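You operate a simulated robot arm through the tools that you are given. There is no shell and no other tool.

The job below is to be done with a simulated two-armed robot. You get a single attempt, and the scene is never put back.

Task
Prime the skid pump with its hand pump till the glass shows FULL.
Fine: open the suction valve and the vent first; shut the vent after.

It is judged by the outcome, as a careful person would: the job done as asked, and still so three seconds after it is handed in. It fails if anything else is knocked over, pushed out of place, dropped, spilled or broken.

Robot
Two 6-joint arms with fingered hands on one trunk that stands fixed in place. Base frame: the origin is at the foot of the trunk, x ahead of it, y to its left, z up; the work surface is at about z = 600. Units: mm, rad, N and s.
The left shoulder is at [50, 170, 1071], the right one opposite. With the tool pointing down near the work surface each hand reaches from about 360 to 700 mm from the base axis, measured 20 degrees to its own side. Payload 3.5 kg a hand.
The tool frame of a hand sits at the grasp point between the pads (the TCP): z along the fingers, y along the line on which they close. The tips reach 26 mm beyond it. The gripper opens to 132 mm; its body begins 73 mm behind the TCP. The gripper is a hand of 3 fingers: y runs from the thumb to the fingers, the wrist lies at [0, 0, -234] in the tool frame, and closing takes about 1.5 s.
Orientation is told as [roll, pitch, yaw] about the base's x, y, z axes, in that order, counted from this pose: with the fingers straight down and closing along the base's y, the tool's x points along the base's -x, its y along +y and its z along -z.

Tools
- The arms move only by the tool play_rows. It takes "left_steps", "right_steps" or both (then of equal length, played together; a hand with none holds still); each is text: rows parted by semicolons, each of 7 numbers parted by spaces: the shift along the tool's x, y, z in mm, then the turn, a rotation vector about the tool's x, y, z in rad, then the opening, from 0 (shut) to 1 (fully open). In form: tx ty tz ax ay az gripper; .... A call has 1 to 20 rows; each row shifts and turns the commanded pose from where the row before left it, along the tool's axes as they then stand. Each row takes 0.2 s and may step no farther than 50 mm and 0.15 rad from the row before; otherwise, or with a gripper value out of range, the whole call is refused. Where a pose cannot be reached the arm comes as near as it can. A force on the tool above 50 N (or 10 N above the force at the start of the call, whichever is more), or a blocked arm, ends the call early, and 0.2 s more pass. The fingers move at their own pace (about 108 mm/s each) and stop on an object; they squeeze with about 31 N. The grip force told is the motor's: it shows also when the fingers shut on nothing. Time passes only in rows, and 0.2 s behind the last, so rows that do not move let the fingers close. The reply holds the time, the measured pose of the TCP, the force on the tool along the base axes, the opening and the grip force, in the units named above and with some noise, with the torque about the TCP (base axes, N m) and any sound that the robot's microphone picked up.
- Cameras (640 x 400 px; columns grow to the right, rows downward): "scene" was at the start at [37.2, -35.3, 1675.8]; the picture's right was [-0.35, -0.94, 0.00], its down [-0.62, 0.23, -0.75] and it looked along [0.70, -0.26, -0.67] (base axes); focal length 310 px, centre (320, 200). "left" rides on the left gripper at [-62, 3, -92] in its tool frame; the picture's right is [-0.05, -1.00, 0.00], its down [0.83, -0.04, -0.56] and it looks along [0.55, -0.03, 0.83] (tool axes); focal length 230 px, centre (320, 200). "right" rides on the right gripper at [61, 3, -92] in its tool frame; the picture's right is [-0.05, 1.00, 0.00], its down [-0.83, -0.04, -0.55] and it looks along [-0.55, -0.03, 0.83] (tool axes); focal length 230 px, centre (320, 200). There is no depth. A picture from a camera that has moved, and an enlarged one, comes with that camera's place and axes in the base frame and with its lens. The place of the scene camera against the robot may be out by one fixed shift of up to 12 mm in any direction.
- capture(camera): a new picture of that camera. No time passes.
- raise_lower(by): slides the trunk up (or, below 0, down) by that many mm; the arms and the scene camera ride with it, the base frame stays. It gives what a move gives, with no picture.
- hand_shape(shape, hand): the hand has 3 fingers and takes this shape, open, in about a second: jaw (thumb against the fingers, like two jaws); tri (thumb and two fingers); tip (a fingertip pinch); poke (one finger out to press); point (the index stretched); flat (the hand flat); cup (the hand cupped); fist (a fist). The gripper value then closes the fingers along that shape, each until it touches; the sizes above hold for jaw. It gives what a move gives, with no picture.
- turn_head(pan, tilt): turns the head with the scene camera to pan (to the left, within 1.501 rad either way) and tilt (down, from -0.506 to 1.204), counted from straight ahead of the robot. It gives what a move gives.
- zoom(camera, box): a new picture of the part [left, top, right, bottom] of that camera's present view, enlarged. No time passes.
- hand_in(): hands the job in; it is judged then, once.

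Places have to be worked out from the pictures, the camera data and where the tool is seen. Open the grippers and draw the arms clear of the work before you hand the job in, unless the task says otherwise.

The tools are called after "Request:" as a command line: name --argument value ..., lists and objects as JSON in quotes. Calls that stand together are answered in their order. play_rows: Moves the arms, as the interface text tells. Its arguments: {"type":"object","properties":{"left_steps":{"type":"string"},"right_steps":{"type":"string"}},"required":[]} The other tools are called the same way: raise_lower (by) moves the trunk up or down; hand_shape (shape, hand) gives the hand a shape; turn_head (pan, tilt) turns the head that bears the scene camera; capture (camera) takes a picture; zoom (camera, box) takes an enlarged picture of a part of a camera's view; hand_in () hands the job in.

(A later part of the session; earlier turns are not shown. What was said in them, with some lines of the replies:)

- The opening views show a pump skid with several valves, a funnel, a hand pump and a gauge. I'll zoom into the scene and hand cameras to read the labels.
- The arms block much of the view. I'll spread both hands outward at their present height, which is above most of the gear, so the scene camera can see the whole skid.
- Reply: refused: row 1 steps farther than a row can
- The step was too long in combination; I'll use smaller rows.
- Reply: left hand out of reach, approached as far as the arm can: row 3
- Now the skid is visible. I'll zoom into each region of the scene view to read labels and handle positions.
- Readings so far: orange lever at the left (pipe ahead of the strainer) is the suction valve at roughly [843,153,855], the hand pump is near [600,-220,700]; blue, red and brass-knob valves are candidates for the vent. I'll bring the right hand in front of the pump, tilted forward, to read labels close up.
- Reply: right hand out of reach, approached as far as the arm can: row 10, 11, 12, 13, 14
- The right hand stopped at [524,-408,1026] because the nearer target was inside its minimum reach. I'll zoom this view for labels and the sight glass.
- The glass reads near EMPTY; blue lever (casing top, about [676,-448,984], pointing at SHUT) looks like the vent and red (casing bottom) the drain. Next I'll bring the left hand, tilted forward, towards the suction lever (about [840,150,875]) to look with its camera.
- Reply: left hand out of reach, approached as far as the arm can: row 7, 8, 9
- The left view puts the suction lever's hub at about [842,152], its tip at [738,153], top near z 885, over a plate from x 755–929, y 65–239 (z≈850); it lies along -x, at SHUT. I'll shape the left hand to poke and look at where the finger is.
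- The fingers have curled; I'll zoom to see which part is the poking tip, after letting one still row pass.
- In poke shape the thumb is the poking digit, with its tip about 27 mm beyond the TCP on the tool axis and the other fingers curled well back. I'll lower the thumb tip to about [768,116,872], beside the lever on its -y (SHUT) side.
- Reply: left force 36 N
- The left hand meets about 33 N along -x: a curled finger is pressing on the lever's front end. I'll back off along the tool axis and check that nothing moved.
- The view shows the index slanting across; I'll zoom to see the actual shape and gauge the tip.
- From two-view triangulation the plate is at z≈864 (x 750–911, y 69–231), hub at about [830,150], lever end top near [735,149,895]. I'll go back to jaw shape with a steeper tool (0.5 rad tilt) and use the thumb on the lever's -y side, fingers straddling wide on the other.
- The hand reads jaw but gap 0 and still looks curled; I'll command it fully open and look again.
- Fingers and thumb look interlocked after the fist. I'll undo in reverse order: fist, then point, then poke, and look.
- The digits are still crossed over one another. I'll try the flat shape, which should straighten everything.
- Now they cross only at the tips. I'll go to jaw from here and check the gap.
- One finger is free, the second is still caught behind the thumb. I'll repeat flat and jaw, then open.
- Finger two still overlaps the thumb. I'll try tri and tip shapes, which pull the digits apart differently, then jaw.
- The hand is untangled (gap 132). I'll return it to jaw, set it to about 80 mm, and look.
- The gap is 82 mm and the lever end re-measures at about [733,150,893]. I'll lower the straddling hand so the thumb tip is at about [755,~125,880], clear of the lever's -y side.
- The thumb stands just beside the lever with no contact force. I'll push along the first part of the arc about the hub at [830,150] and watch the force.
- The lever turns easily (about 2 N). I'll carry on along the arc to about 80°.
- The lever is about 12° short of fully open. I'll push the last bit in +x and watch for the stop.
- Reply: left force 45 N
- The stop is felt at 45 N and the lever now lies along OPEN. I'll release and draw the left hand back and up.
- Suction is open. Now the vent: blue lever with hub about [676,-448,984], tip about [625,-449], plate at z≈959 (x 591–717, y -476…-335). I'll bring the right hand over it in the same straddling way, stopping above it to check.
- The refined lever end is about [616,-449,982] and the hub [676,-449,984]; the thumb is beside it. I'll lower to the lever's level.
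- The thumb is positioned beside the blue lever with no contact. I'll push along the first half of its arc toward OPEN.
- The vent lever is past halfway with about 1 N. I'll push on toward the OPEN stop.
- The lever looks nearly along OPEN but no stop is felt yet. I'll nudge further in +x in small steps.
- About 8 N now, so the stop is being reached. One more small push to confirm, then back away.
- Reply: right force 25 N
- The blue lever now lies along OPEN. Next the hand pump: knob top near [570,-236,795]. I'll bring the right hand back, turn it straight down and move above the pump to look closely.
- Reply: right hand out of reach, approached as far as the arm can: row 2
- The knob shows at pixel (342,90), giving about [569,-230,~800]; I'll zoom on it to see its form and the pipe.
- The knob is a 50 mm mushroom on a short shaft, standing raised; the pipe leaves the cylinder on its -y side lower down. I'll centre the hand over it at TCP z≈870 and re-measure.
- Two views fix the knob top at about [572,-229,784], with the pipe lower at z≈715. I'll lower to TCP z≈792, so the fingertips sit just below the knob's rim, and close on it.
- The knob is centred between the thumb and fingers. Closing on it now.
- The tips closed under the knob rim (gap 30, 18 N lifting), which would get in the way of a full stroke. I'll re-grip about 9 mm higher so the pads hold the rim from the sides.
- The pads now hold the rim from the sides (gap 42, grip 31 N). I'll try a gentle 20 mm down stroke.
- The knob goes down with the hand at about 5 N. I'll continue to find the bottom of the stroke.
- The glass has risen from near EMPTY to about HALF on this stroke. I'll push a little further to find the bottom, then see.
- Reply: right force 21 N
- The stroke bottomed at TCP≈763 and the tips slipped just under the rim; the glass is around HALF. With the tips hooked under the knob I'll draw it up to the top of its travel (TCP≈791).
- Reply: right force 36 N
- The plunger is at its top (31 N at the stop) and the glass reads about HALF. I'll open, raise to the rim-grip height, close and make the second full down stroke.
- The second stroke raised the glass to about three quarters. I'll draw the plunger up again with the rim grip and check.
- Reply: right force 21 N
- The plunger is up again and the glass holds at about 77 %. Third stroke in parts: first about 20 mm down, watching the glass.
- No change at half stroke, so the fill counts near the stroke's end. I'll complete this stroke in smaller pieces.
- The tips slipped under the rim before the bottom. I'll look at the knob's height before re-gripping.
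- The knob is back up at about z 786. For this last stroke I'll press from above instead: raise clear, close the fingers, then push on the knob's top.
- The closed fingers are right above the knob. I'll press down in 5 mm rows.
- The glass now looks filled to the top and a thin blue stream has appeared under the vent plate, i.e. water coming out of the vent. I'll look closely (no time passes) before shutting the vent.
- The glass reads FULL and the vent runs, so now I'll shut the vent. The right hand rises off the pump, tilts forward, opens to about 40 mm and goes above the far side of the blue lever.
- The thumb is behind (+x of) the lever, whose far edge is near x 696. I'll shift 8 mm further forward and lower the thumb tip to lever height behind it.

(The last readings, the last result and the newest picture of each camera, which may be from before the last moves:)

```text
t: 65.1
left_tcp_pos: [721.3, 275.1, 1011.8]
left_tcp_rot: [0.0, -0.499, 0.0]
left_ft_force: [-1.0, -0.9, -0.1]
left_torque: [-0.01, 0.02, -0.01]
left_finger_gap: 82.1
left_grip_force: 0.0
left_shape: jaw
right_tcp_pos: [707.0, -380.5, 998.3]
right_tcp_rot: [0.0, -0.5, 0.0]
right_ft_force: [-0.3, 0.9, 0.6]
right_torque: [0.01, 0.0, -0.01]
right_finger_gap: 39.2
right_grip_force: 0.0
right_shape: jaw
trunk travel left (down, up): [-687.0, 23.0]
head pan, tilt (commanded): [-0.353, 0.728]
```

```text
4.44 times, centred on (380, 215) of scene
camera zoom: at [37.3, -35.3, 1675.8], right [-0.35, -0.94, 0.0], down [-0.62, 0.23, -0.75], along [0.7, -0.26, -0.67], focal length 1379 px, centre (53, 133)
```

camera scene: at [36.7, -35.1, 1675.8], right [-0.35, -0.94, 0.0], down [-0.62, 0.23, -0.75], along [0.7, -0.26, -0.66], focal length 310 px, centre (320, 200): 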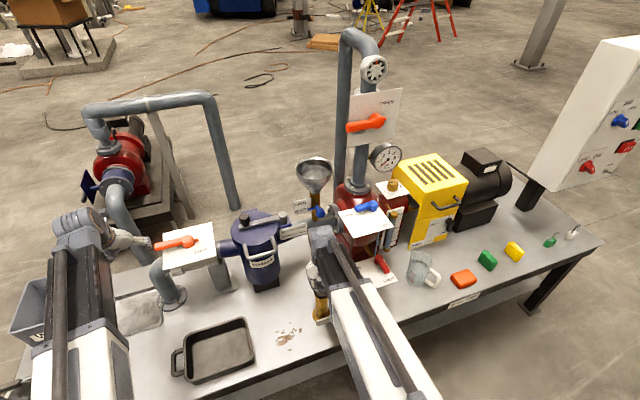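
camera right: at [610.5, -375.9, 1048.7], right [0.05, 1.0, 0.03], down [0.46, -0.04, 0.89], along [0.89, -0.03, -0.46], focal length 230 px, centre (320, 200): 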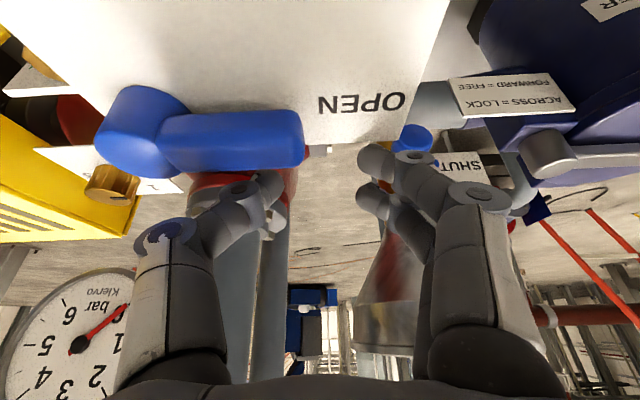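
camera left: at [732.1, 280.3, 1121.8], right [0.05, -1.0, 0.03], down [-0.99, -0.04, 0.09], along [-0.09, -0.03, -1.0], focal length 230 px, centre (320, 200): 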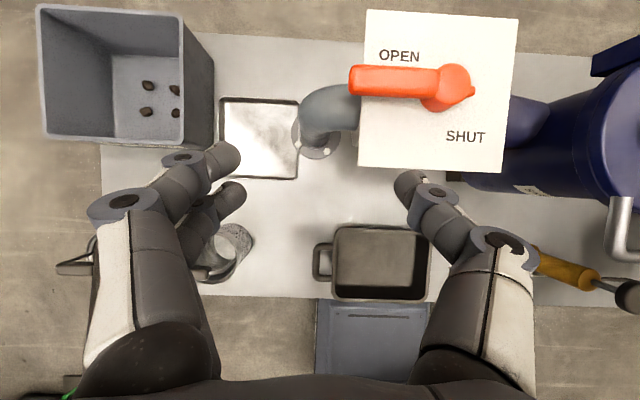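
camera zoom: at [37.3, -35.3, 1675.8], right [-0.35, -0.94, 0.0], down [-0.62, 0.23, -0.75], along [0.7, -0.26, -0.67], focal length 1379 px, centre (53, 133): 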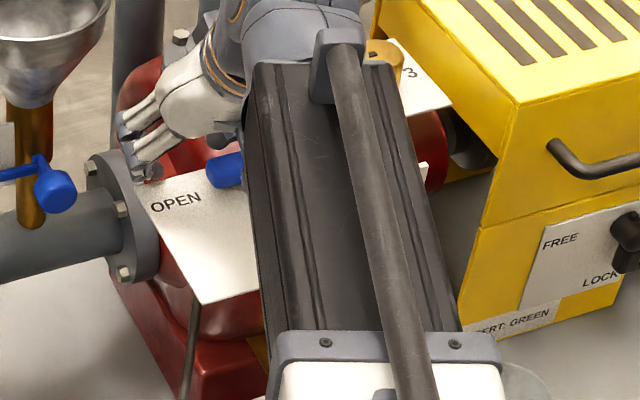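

No contact yet; the thumb is behind the lever. I'll draw it back in -x along the closing arc, first part.

Request:
play_rows --right_steps "12.3 0.5 -6.7 0 0 0 0.3;9.7 4.7 -5.3 0 0 0 0.3;10.8 1.6 -5.9 0 0 0 0.3"

Request:
capture --camera "right"

```text
t: 65.9
left_tcp_pos: [721.3, 276.2, 1011.8]
left_tcp_rot: [0.0, -0.5, 0.001]
left_ft_force: [-0.4, 0.1, 0.7]
left_torque: [-0.03, 0.0, 0.02]
left_finger_gap: 82.3
left_grip_force: 0.1
left_shape: jaw
right_tcp_pos: [670.3, -372.5, 998.7]
right_tcp_rot: [0.0, -0.5, -0.001]
right_ft_force: [1.1, 0.4, 2.9]
right_torque: [-0.08, 0.02, 0.03]
right_finger_gap: 39.5
right_grip_force: 0.0
right_shape: jaw
trunk travel left (down, up): [-687.0, 23.0]
head pan, tilt (commanded): [-0.353, 0.728]
```

```text
taken
camera right: at [573.2, -368.6, 1049.1], right [0.05, 1.0, 0.03], down [0.46, -0.04, 0.89], along [0.89, -0.03, -0.46], focal length 230 px, centre (320, 200)
```

right: 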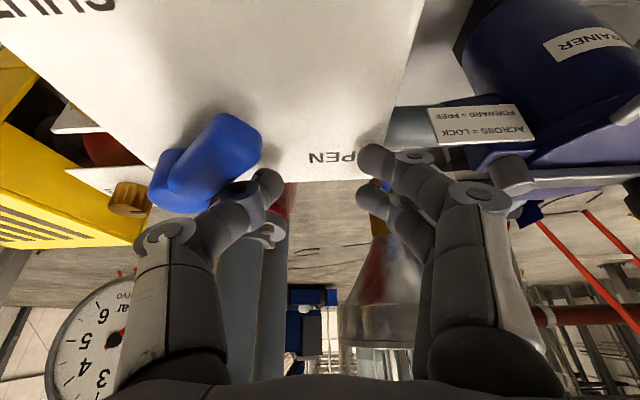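

The lever is swinging closed with little force. I'll carry on along the arc to SHUT.

Request:
play_rows --right_steps "11.1 -1.4 -6 0 0 0 0.3;10.8 -4.5 -5.9 0 0 0 0.3;9.5 -7.1 -5.2 0 0 0 0.3;7.8 -9.3 -4.3 0 0 0 0.3"

Request:
capture --camera "right"

```text
t: 66.9
left_tcp_pos: [721.6, 275.3, 1011.5]
left_tcp_rot: [-0.001, -0.499, 0.001]
left_ft_force: [0.3, -0.8, -0.8]
left_torque: [0.02, -0.01, -0.04]
left_finger_gap: 81.9
left_grip_force: 0.1
left_shape: jaw
right_tcp_pos: [624.9, -395.7, 997.9]
right_tcp_rot: [0.002, -0.503, 0.0]
right_ft_force: [0.4, 0.3, 0.5]
right_torque: [0.01, -0.01, 0.04]
right_finger_gap: 39.2
right_grip_force: 0.1
right_shape: jaw
trunk travel left (down, up): [-687.0, 23.0]
head pan, tilt (commanded): [-0.353, 0.728]
```

```text
taken
camera right: at [528.3, -390.6, 1048.5], right [0.05, 1.0, 0.03], down [0.46, -0.04, 0.89], along [0.89, -0.03, -0.46], focal length 230 px, centre (320, 200)
```

right: 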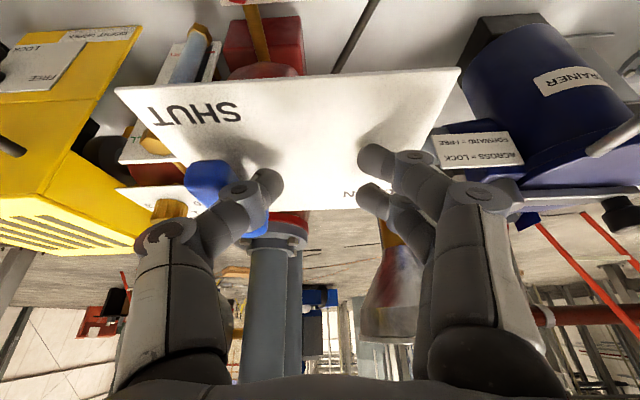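

The lever is close to SHUT; I'll push further in -y until the stop is felt.

Request:
play_rows --right_steps "1.5 -6 -0.8 0 0 0 0.3;0 -5 0 0 0 0 0.3;0 -4 0 0 0 0 0.3"

Request:
capture --camera "right"

```text
t: 67.7
left_tcp_pos: [719.1, 277.3, 1011.6]
left_tcp_rot: [-0.002, -0.5, 0.002]
left_ft_force: [-0.2, -0.5, 0.1]
left_torque: [0.02, -0.03, 0.02]
left_finger_gap: 82.3
left_grip_force: 0.0
left_shape: jaw
right_tcp_pos: [625.0, -406.6, 998.4]
right_tcp_rot: [-0.001, -0.501, 0.001]
right_ft_force: [-0.5, 13.3, 5.7]
right_torque: [-0.17, -0.02, 0.01]
right_finger_gap: 33.8
right_grip_force: 0.0
right_shape: jaw
trunk travel left (down, up): [-687.0, 23.0]
head pan, tilt (commanded): [-0.353, 0.728]
```

```text
taken
camera right: at [527.1, -403.1, 1049.5], right [0.04, 1.0, 0.03], down [0.46, -0.04, 0.89], along [0.89, -0.03, -0.46], focal length 230 px, centre (320, 200)
```

right: 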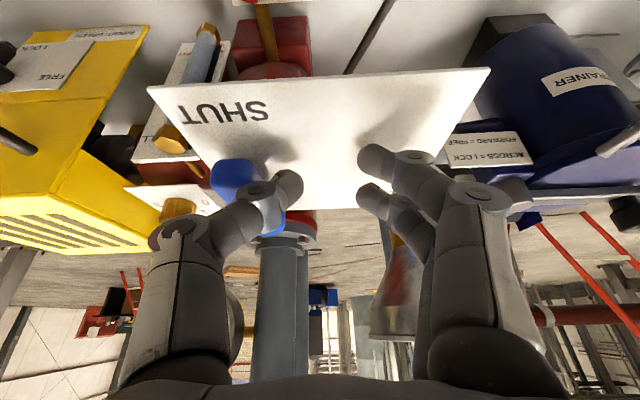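

13 N resisting in y with the thumb flexing: the stop is reached. One more small push, then back off and inspect.

Request:
play_rows --right_steps "0 -4 0 0 0 0 0.3;0 -3 0 0 0 0 0.3"

Request:
play_rows --right_steps "0 14 0 0 0 0 0.3;10 4 -15 0 0 0 0.3;0 0 -30 0 0 0 0.3;0 0 -30 0 0 0 0.3"

Request:
capture --camera "right"

Request:
zoom --camera "scene" --box '[320, 170, 440, 260]'

```text
t: 68.3
left_tcp_pos: [720.1, 278.0, 1011.1]
left_tcp_rot: [0.0, -0.499, 0.003]
left_ft_force: [0.1, 0.1, -0.9]
left_torque: [0.0, 0.0, 0.05]
left_finger_gap: 82.1
left_grip_force: 0.1
left_shape: jaw
right_tcp_pos: [624.3, -413.8, 999.3]
right_tcp_rot: [0.0, -0.502, 0.003]
right_ft_force: [1.0, 18.7, 8.2]
right_torque: [-0.1, -0.04, 0.07]
right_finger_gap: 31.5
right_grip_force: 0.1
right_shape: jaw
trunk travel left (down, up): [-687.0, 23.0]
head pan, tilt (commanded): [-0.353, 0.728]
```

```text
t: 69.3
left_tcp_pos: [721.7, 276.4, 1011.3]
left_tcp_rot: [-0.001, -0.5, -0.002]
left_ft_force: [0.5, 0.7, 0.6]
left_torque: [0.02, 0.01, -0.02]
left_finger_gap: 81.9
left_grip_force: 0.2
left_shape: jaw
right_tcp_pos: [578.9, -399.6, 1059.2]
right_tcp_rot: [-0.001, -0.5, -0.001]
right_ft_force: [-0.5, -0.5, 0.7]
right_torque: [-0.03, 0.02, 0.01]
right_finger_gap: 39.1
right_grip_force: 0.1
right_shape: jaw
trunk travel left (down, up): [-687.0, 23.0]
head pan, tilt (commanded): [-0.353, 0.728]
```

```text
taken
camera right: at [481.6, -394.9, 1110.0], right [0.05, 1.0, 0.03], down [0.46, -0.04, 0.89], along [0.89, -0.03, -0.46], focal length 230 px, centre (320, 200)
```

right: 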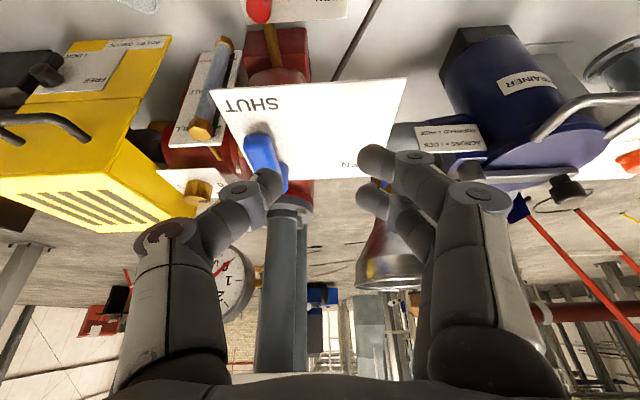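

```text
4.44 times, centred on (380, 215) of scene
camera zoom: at [36.8, -35.3, 1675.7], right [-0.35, -0.94, 0.0], down [-0.62, 0.23, -0.75], along [0.7, -0.26, -0.67], focal length 1379 px, centre (53, 133)
```

zoom: 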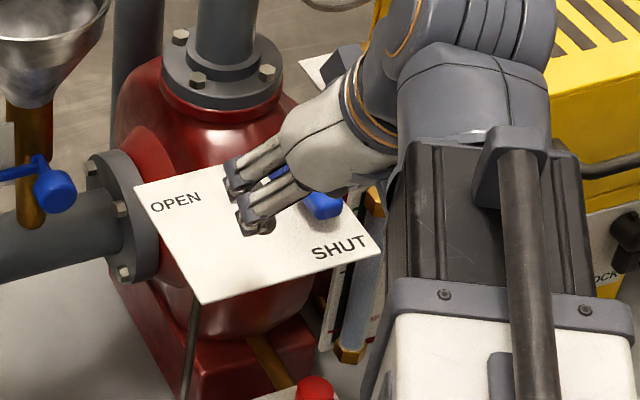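

The lever points at SHUT again. I'll draw the right arm up and out to the side for an unobstructed check of lever, glass and table.

Request:
play_rows --right_steps "0 0 -30 0 0 0 0.6;0.8 -33 -19 0 0 0 0.6;0.8 -33 -19 0 0 0 0.6;0.8 -33 -19 0 0 0 0.6;0.8 -33 -19 0 0 0 0.6;0.8 -33 -19 0 0 0 0.6;0.8 -33 -19 0 0 0 0.6"

Request:
capture --camera "scene"

Request:
zoom --camera "scene" --box '[330, 180, 430, 260]'

Request:
zoom --camera "scene" --box '[270, 230, 430, 340]'

Request:
capture --camera "right"

```text
t: 70.9
left_tcp_pos: [721.0, 276.8, 1012.3]
left_tcp_rot: [0.0, -0.5, 0.001]
left_ft_force: [-0.4, 0.2, -0.4]
left_torque: [0.0, 0.0, 0.0]
left_finger_gap: 81.9
left_grip_force: 0.1
left_shape: jaw
right_tcp_pos: [504.9, -598.3, 1182.3]
right_tcp_rot: [0.002, -0.5, -0.002]
right_ft_force: [0.6, -0.1, 0.4]
right_torque: [0.0, -0.01, 0.02]
right_finger_gap: 78.7
right_grip_force: 0.1
right_shape: jaw
trunk travel left (down, up): [-687.0, 23.0]
head pan, tilt (commanded): [-0.353, 0.728]
```

```text
taken
camera scene: at [37.1, -35.7, 1675.8], right [-0.35, -0.94, 0.0], down [-0.62, 0.23, -0.75], along [0.7, -0.26, -0.67], focal length 310 px, centre (320, 200)
```

scene: 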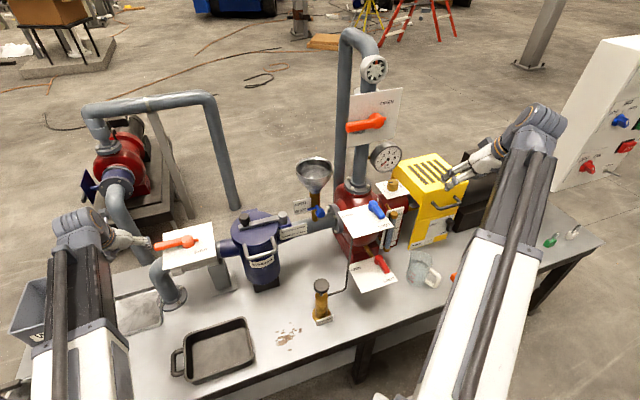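

```text
5.00 times, centred on (380, 220) of scene
camera zoom: at [37.1, -35.7, 1675.8], right [-0.35, -0.94, 0.0], down [-0.62, 0.23, -0.75], along [0.7, -0.26, -0.67], focal length 1552 px, centre (20, 100)
```

zoom: 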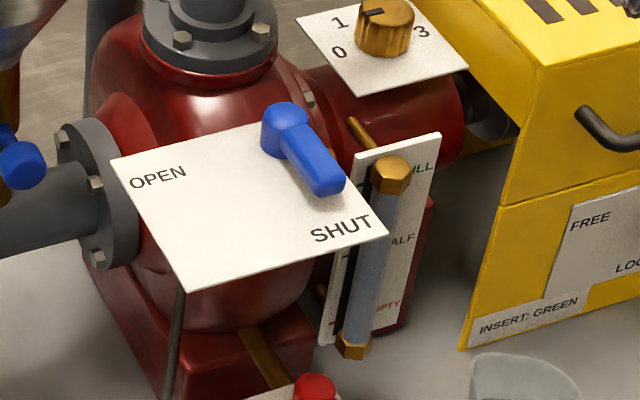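

```text
3.64 times, centred on (350, 285) of scene
camera zoom: at [37.1, -35.7, 1675.8], right [-0.35, -0.94, 0.0], down [-0.62, 0.23, -0.75], along [0.7, -0.26, -0.67], focal length 1129 px, centre (211, -109)
```

zoom: 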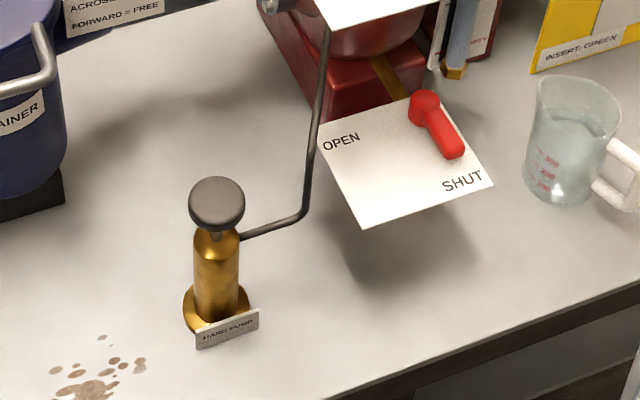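

```text
taken
camera right: at [408.4, -593.9, 1233.2], right [0.04, 1.0, 0.03], down [0.46, -0.04, 0.89], along [0.89, -0.03, -0.46], focal length 230 px, centre (320, 200)
```

right: 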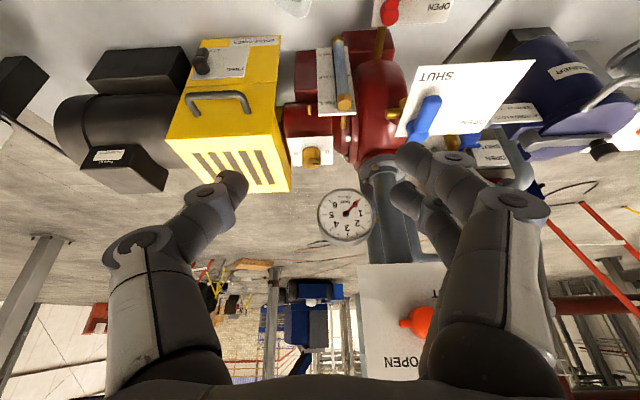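

The stream has stopped, the blue lever is at SHUT, the table is dry and the knob has sprung back up. I'll verify lever angle against the first picture and check the glass from the right camera.

Request:
zoom --camera "scene" --box '[300, 180, 460, 300]'

Request:
zoom --camera "right" --box '[290, 20, 450, 160]'

Request:
zoom --camera "scene" --box '[380, 205, 410, 250]'

Request:
zoom --camera "scene" --box '[120, 200, 300, 320]'

```text
3.33 times, centred on (380, 240) of scene
camera zoom: at [37.1, -35.7, 1675.8], right [-0.35, -0.94, 0.0], down [-0.62, 0.23, -0.75], along [0.7, -0.26, -0.67], focal length 1034 px, centre (120, 67)
```

zoom: 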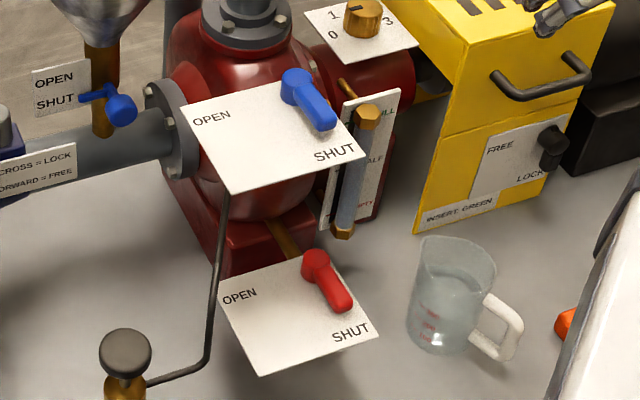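

```text
2.86 times, centred on (370, 90) of right
camera zoom: at [408.4, -593.9, 1233.2], right [0.04, 1.0, 0.03], down [0.46, -0.04, 0.89], along [0.89, -0.03, -0.46], focal length 657 px, centre (177, 514)
```

zoom: 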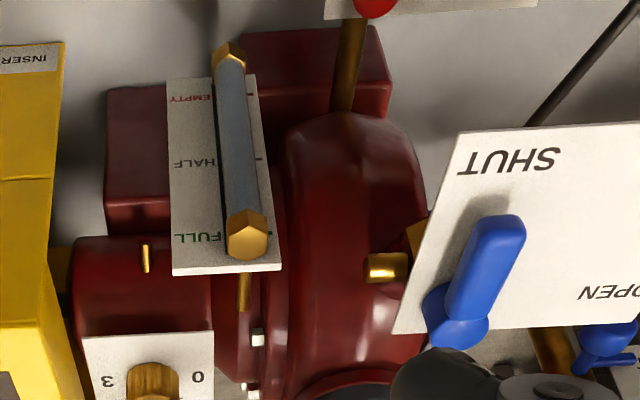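

```text
8.89 times, centred on (395, 228) of scene
camera zoom: at [37.1, -35.7, 1675.8], right [-0.35, -0.94, 0.0], down [-0.62, 0.23, -0.75], along [0.7, -0.26, -0.67], focal length 2759 px, centre (-347, -44)
```

zoom: 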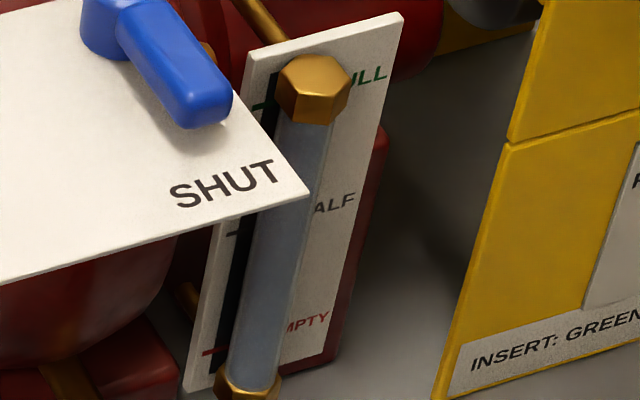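

```text
3.33 times, centred on (210, 260) of scene
camera zoom: at [37.1, -35.7, 1675.8], right [-0.35, -0.94, 0.0], down [-0.62, 0.23, -0.75], along [0.7, -0.26, -0.67], focal length 1034 px, centre (687, 0)
```

zoom: 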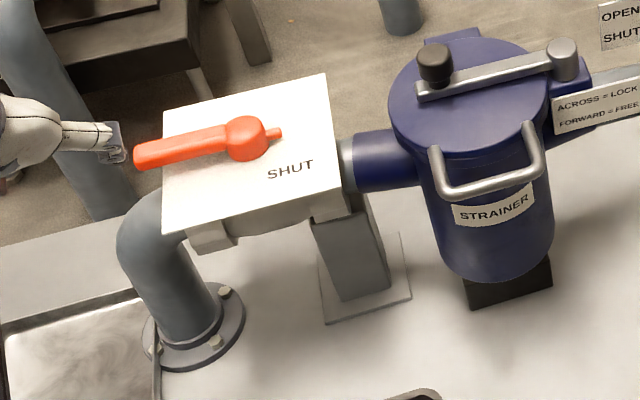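

The lever matches its original SHUT position exactly. I'll zoom tighter on the glass top to make sure the level is really at FULL and holding.

Request:
zoom --camera "scene" --box '[385, 208, 405, 228]'

Request:
zoom --camera "right" --box '[320, 30, 370, 120]'

Request:
zoom --camera "scene" --box '[380, 225, 400, 250]'

```text
16.00 times, centred on (395, 218) of scene
camera zoom: at [37.1, -35.7, 1675.8], right [-0.35, -0.94, 0.0], down [-0.62, 0.23, -0.75], along [0.7, -0.26, -0.67], focal length 4966 px, centre (-880, -88)
```

zoom: 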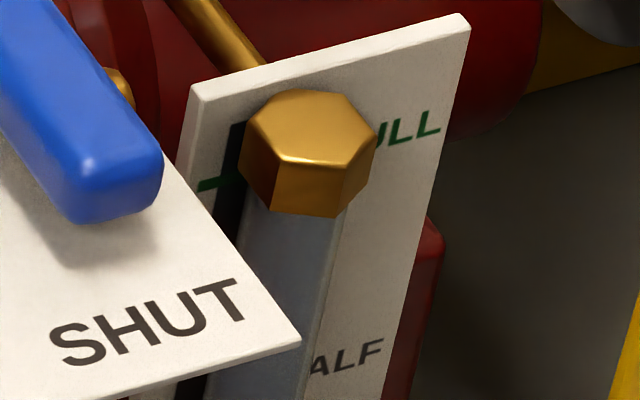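

```text
4.44 times, centred on (345, 75) of right
camera zoom: at [408.4, -593.9, 1233.2], right [0.04, 1.0, 0.03], down [0.46, -0.04, 0.89], along [0.89, -0.03, -0.46], focal length 1022 px, centre (209, 756)
```

zoom: 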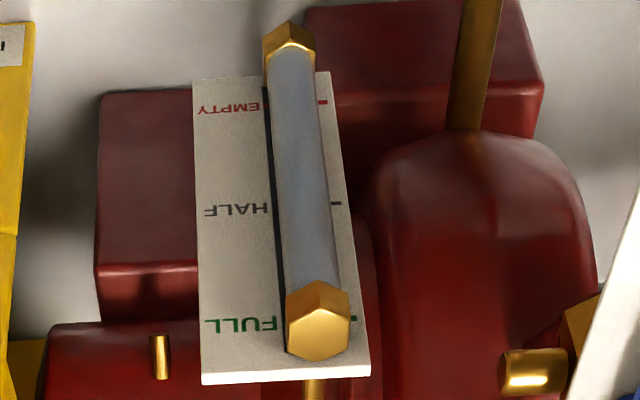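

```text
16.00 times, centred on (390, 238) of scene
camera zoom: at [37.1, -35.7, 1675.8], right [-0.35, -0.94, 0.0], down [-0.62, 0.23, -0.75], along [0.7, -0.26, -0.67], focal length 4966 px, centre (-800, -400)
```

zoom: 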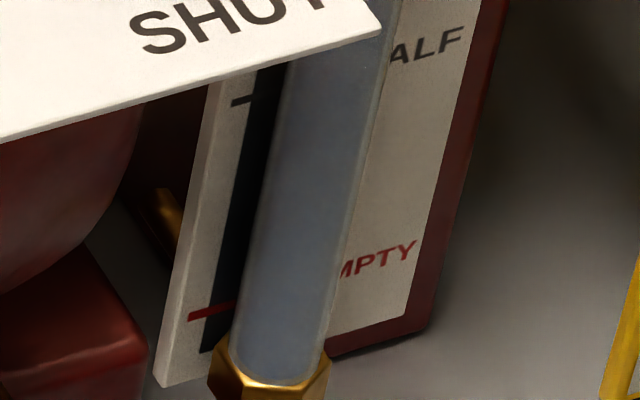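

The glass is filled to the FULL mark with no meniscus visible below the nut, suction is at OPEN and the vent at SHUT. I'll open both grippers and draw the left arm up and away from the work.

Request:
play_rows --left_steps "0 0 -30 0 0 0 0.62;3.2 12 -36 0 0 0 0.62;3.2 12 -36 0 0 0 0.8;3.2 12 -36 0 0 0 1;3.2 12 -36 0 0 0 1;0 0 0 0 0 0 1" --right_steps "0 0 0 0 0 0 1;0 -10 -15 0 0 0 1;0 -10 -15 0 0 0 1;0 0 0 0 0 0 1;0 0 0 0 0 0 1;0 0 0 0 0 0 1"

Request:
capture --camera "scene"

Request:
zoom --camera "scene" --box '[340, 190, 420, 270]'

Request:
zoom --camera "scene" --box '[0, 200, 300, 400]'

```text
t: 72.3
left_tcp_pos: [627.1, 324.2, 1158.9]
left_tcp_rot: [0.0, -0.5, 0.0]
left_ft_force: [-0.4, 0.0, 0.7]
left_torque: [-0.02, -0.03, 0.03]
left_finger_gap: 131.9
left_grip_force: 0.1
left_shape: jaw
right_tcp_pos: [491.3, -617.0, 1209.6]
right_tcp_rot: [0.0, -0.502, 0.0]
right_ft_force: [0.2, 0.0, 0.2]
right_torque: [0.02, -0.03, -0.02]
right_finger_gap: 132.1
right_grip_force: 0.2
right_shape: jaw
trunk travel left (down, up): [-687.0, 23.0]
head pan, tilt (commanded): [-0.353, 0.728]
```

```text
taken
camera scene: at [37.3, -35.3, 1675.8], right [-0.35, -0.94, 0.0], down [-0.62, 0.23, -0.75], along [0.7, -0.26, -0.67], focal length 310 px, centre (320, 200)
```

scene: 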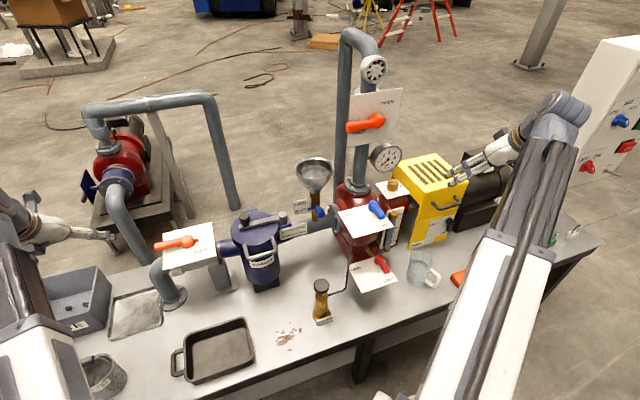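

```text
5.00 times, centred on (380, 230) of scene
camera zoom: at [37.3, -35.3, 1675.8], right [-0.35, -0.94, 0.0], down [-0.62, 0.23, -0.75], along [0.7, -0.26, -0.67], focal length 1552 px, centre (20, 50)
```

zoom: 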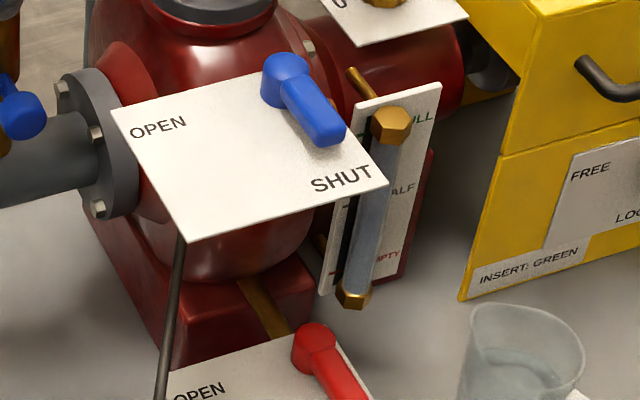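

```text
2.00 times, centred on (150, 300) of scene
camera zoom: at [37.3, -35.3, 1675.8], right [-0.35, -0.94, 0.0], down [-0.62, 0.23, -0.75], along [0.7, -0.26, -0.67], focal length 621 px, centre (660, 0)
```

zoom: 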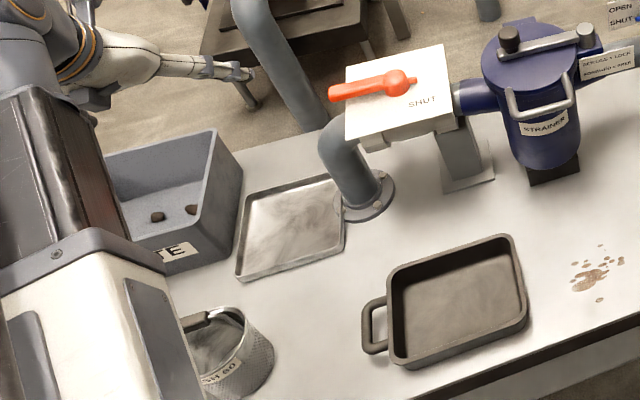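

Everything holds: suction lever at OPEN, vent at SHUT, glass filled to FULL, drain and discharge untouched, nothing displaced, grippers open and arms clear. I hand the job in.

Request:
hand_in

```text
The job is handed in.
```

The skid pump is primed: the sight glass is filled to FULL after three full strokes of the hand pump. The job is handed in; no verdict came back with it.

- **Suction valve:** opened first, to its stop, and left at OPEN.
- **Vent:** opened before pumping and shut again to its stop afterwards. No label names it, so I took the blue lever near the top of the pump casing as the vent. Water ran from it once the glass was full, which fits.
- **Glass:** it rose to about half, then three-quarters, then FULL. I saw no drop after the vent was shut.
- **Water from the vent:** a thin stream ran for about five seconds until I shut it. I saw no puddle on the table.
- **Firm contact:** while lining up on the suction lever, a finger pressed on its end at about 33 N. I backed off and nothing moved.

The drain, discharge and funnel valves were not touched. Nothing was knocked or displaced in the last pictures. Both grippers are open and the arms are clear of the work.
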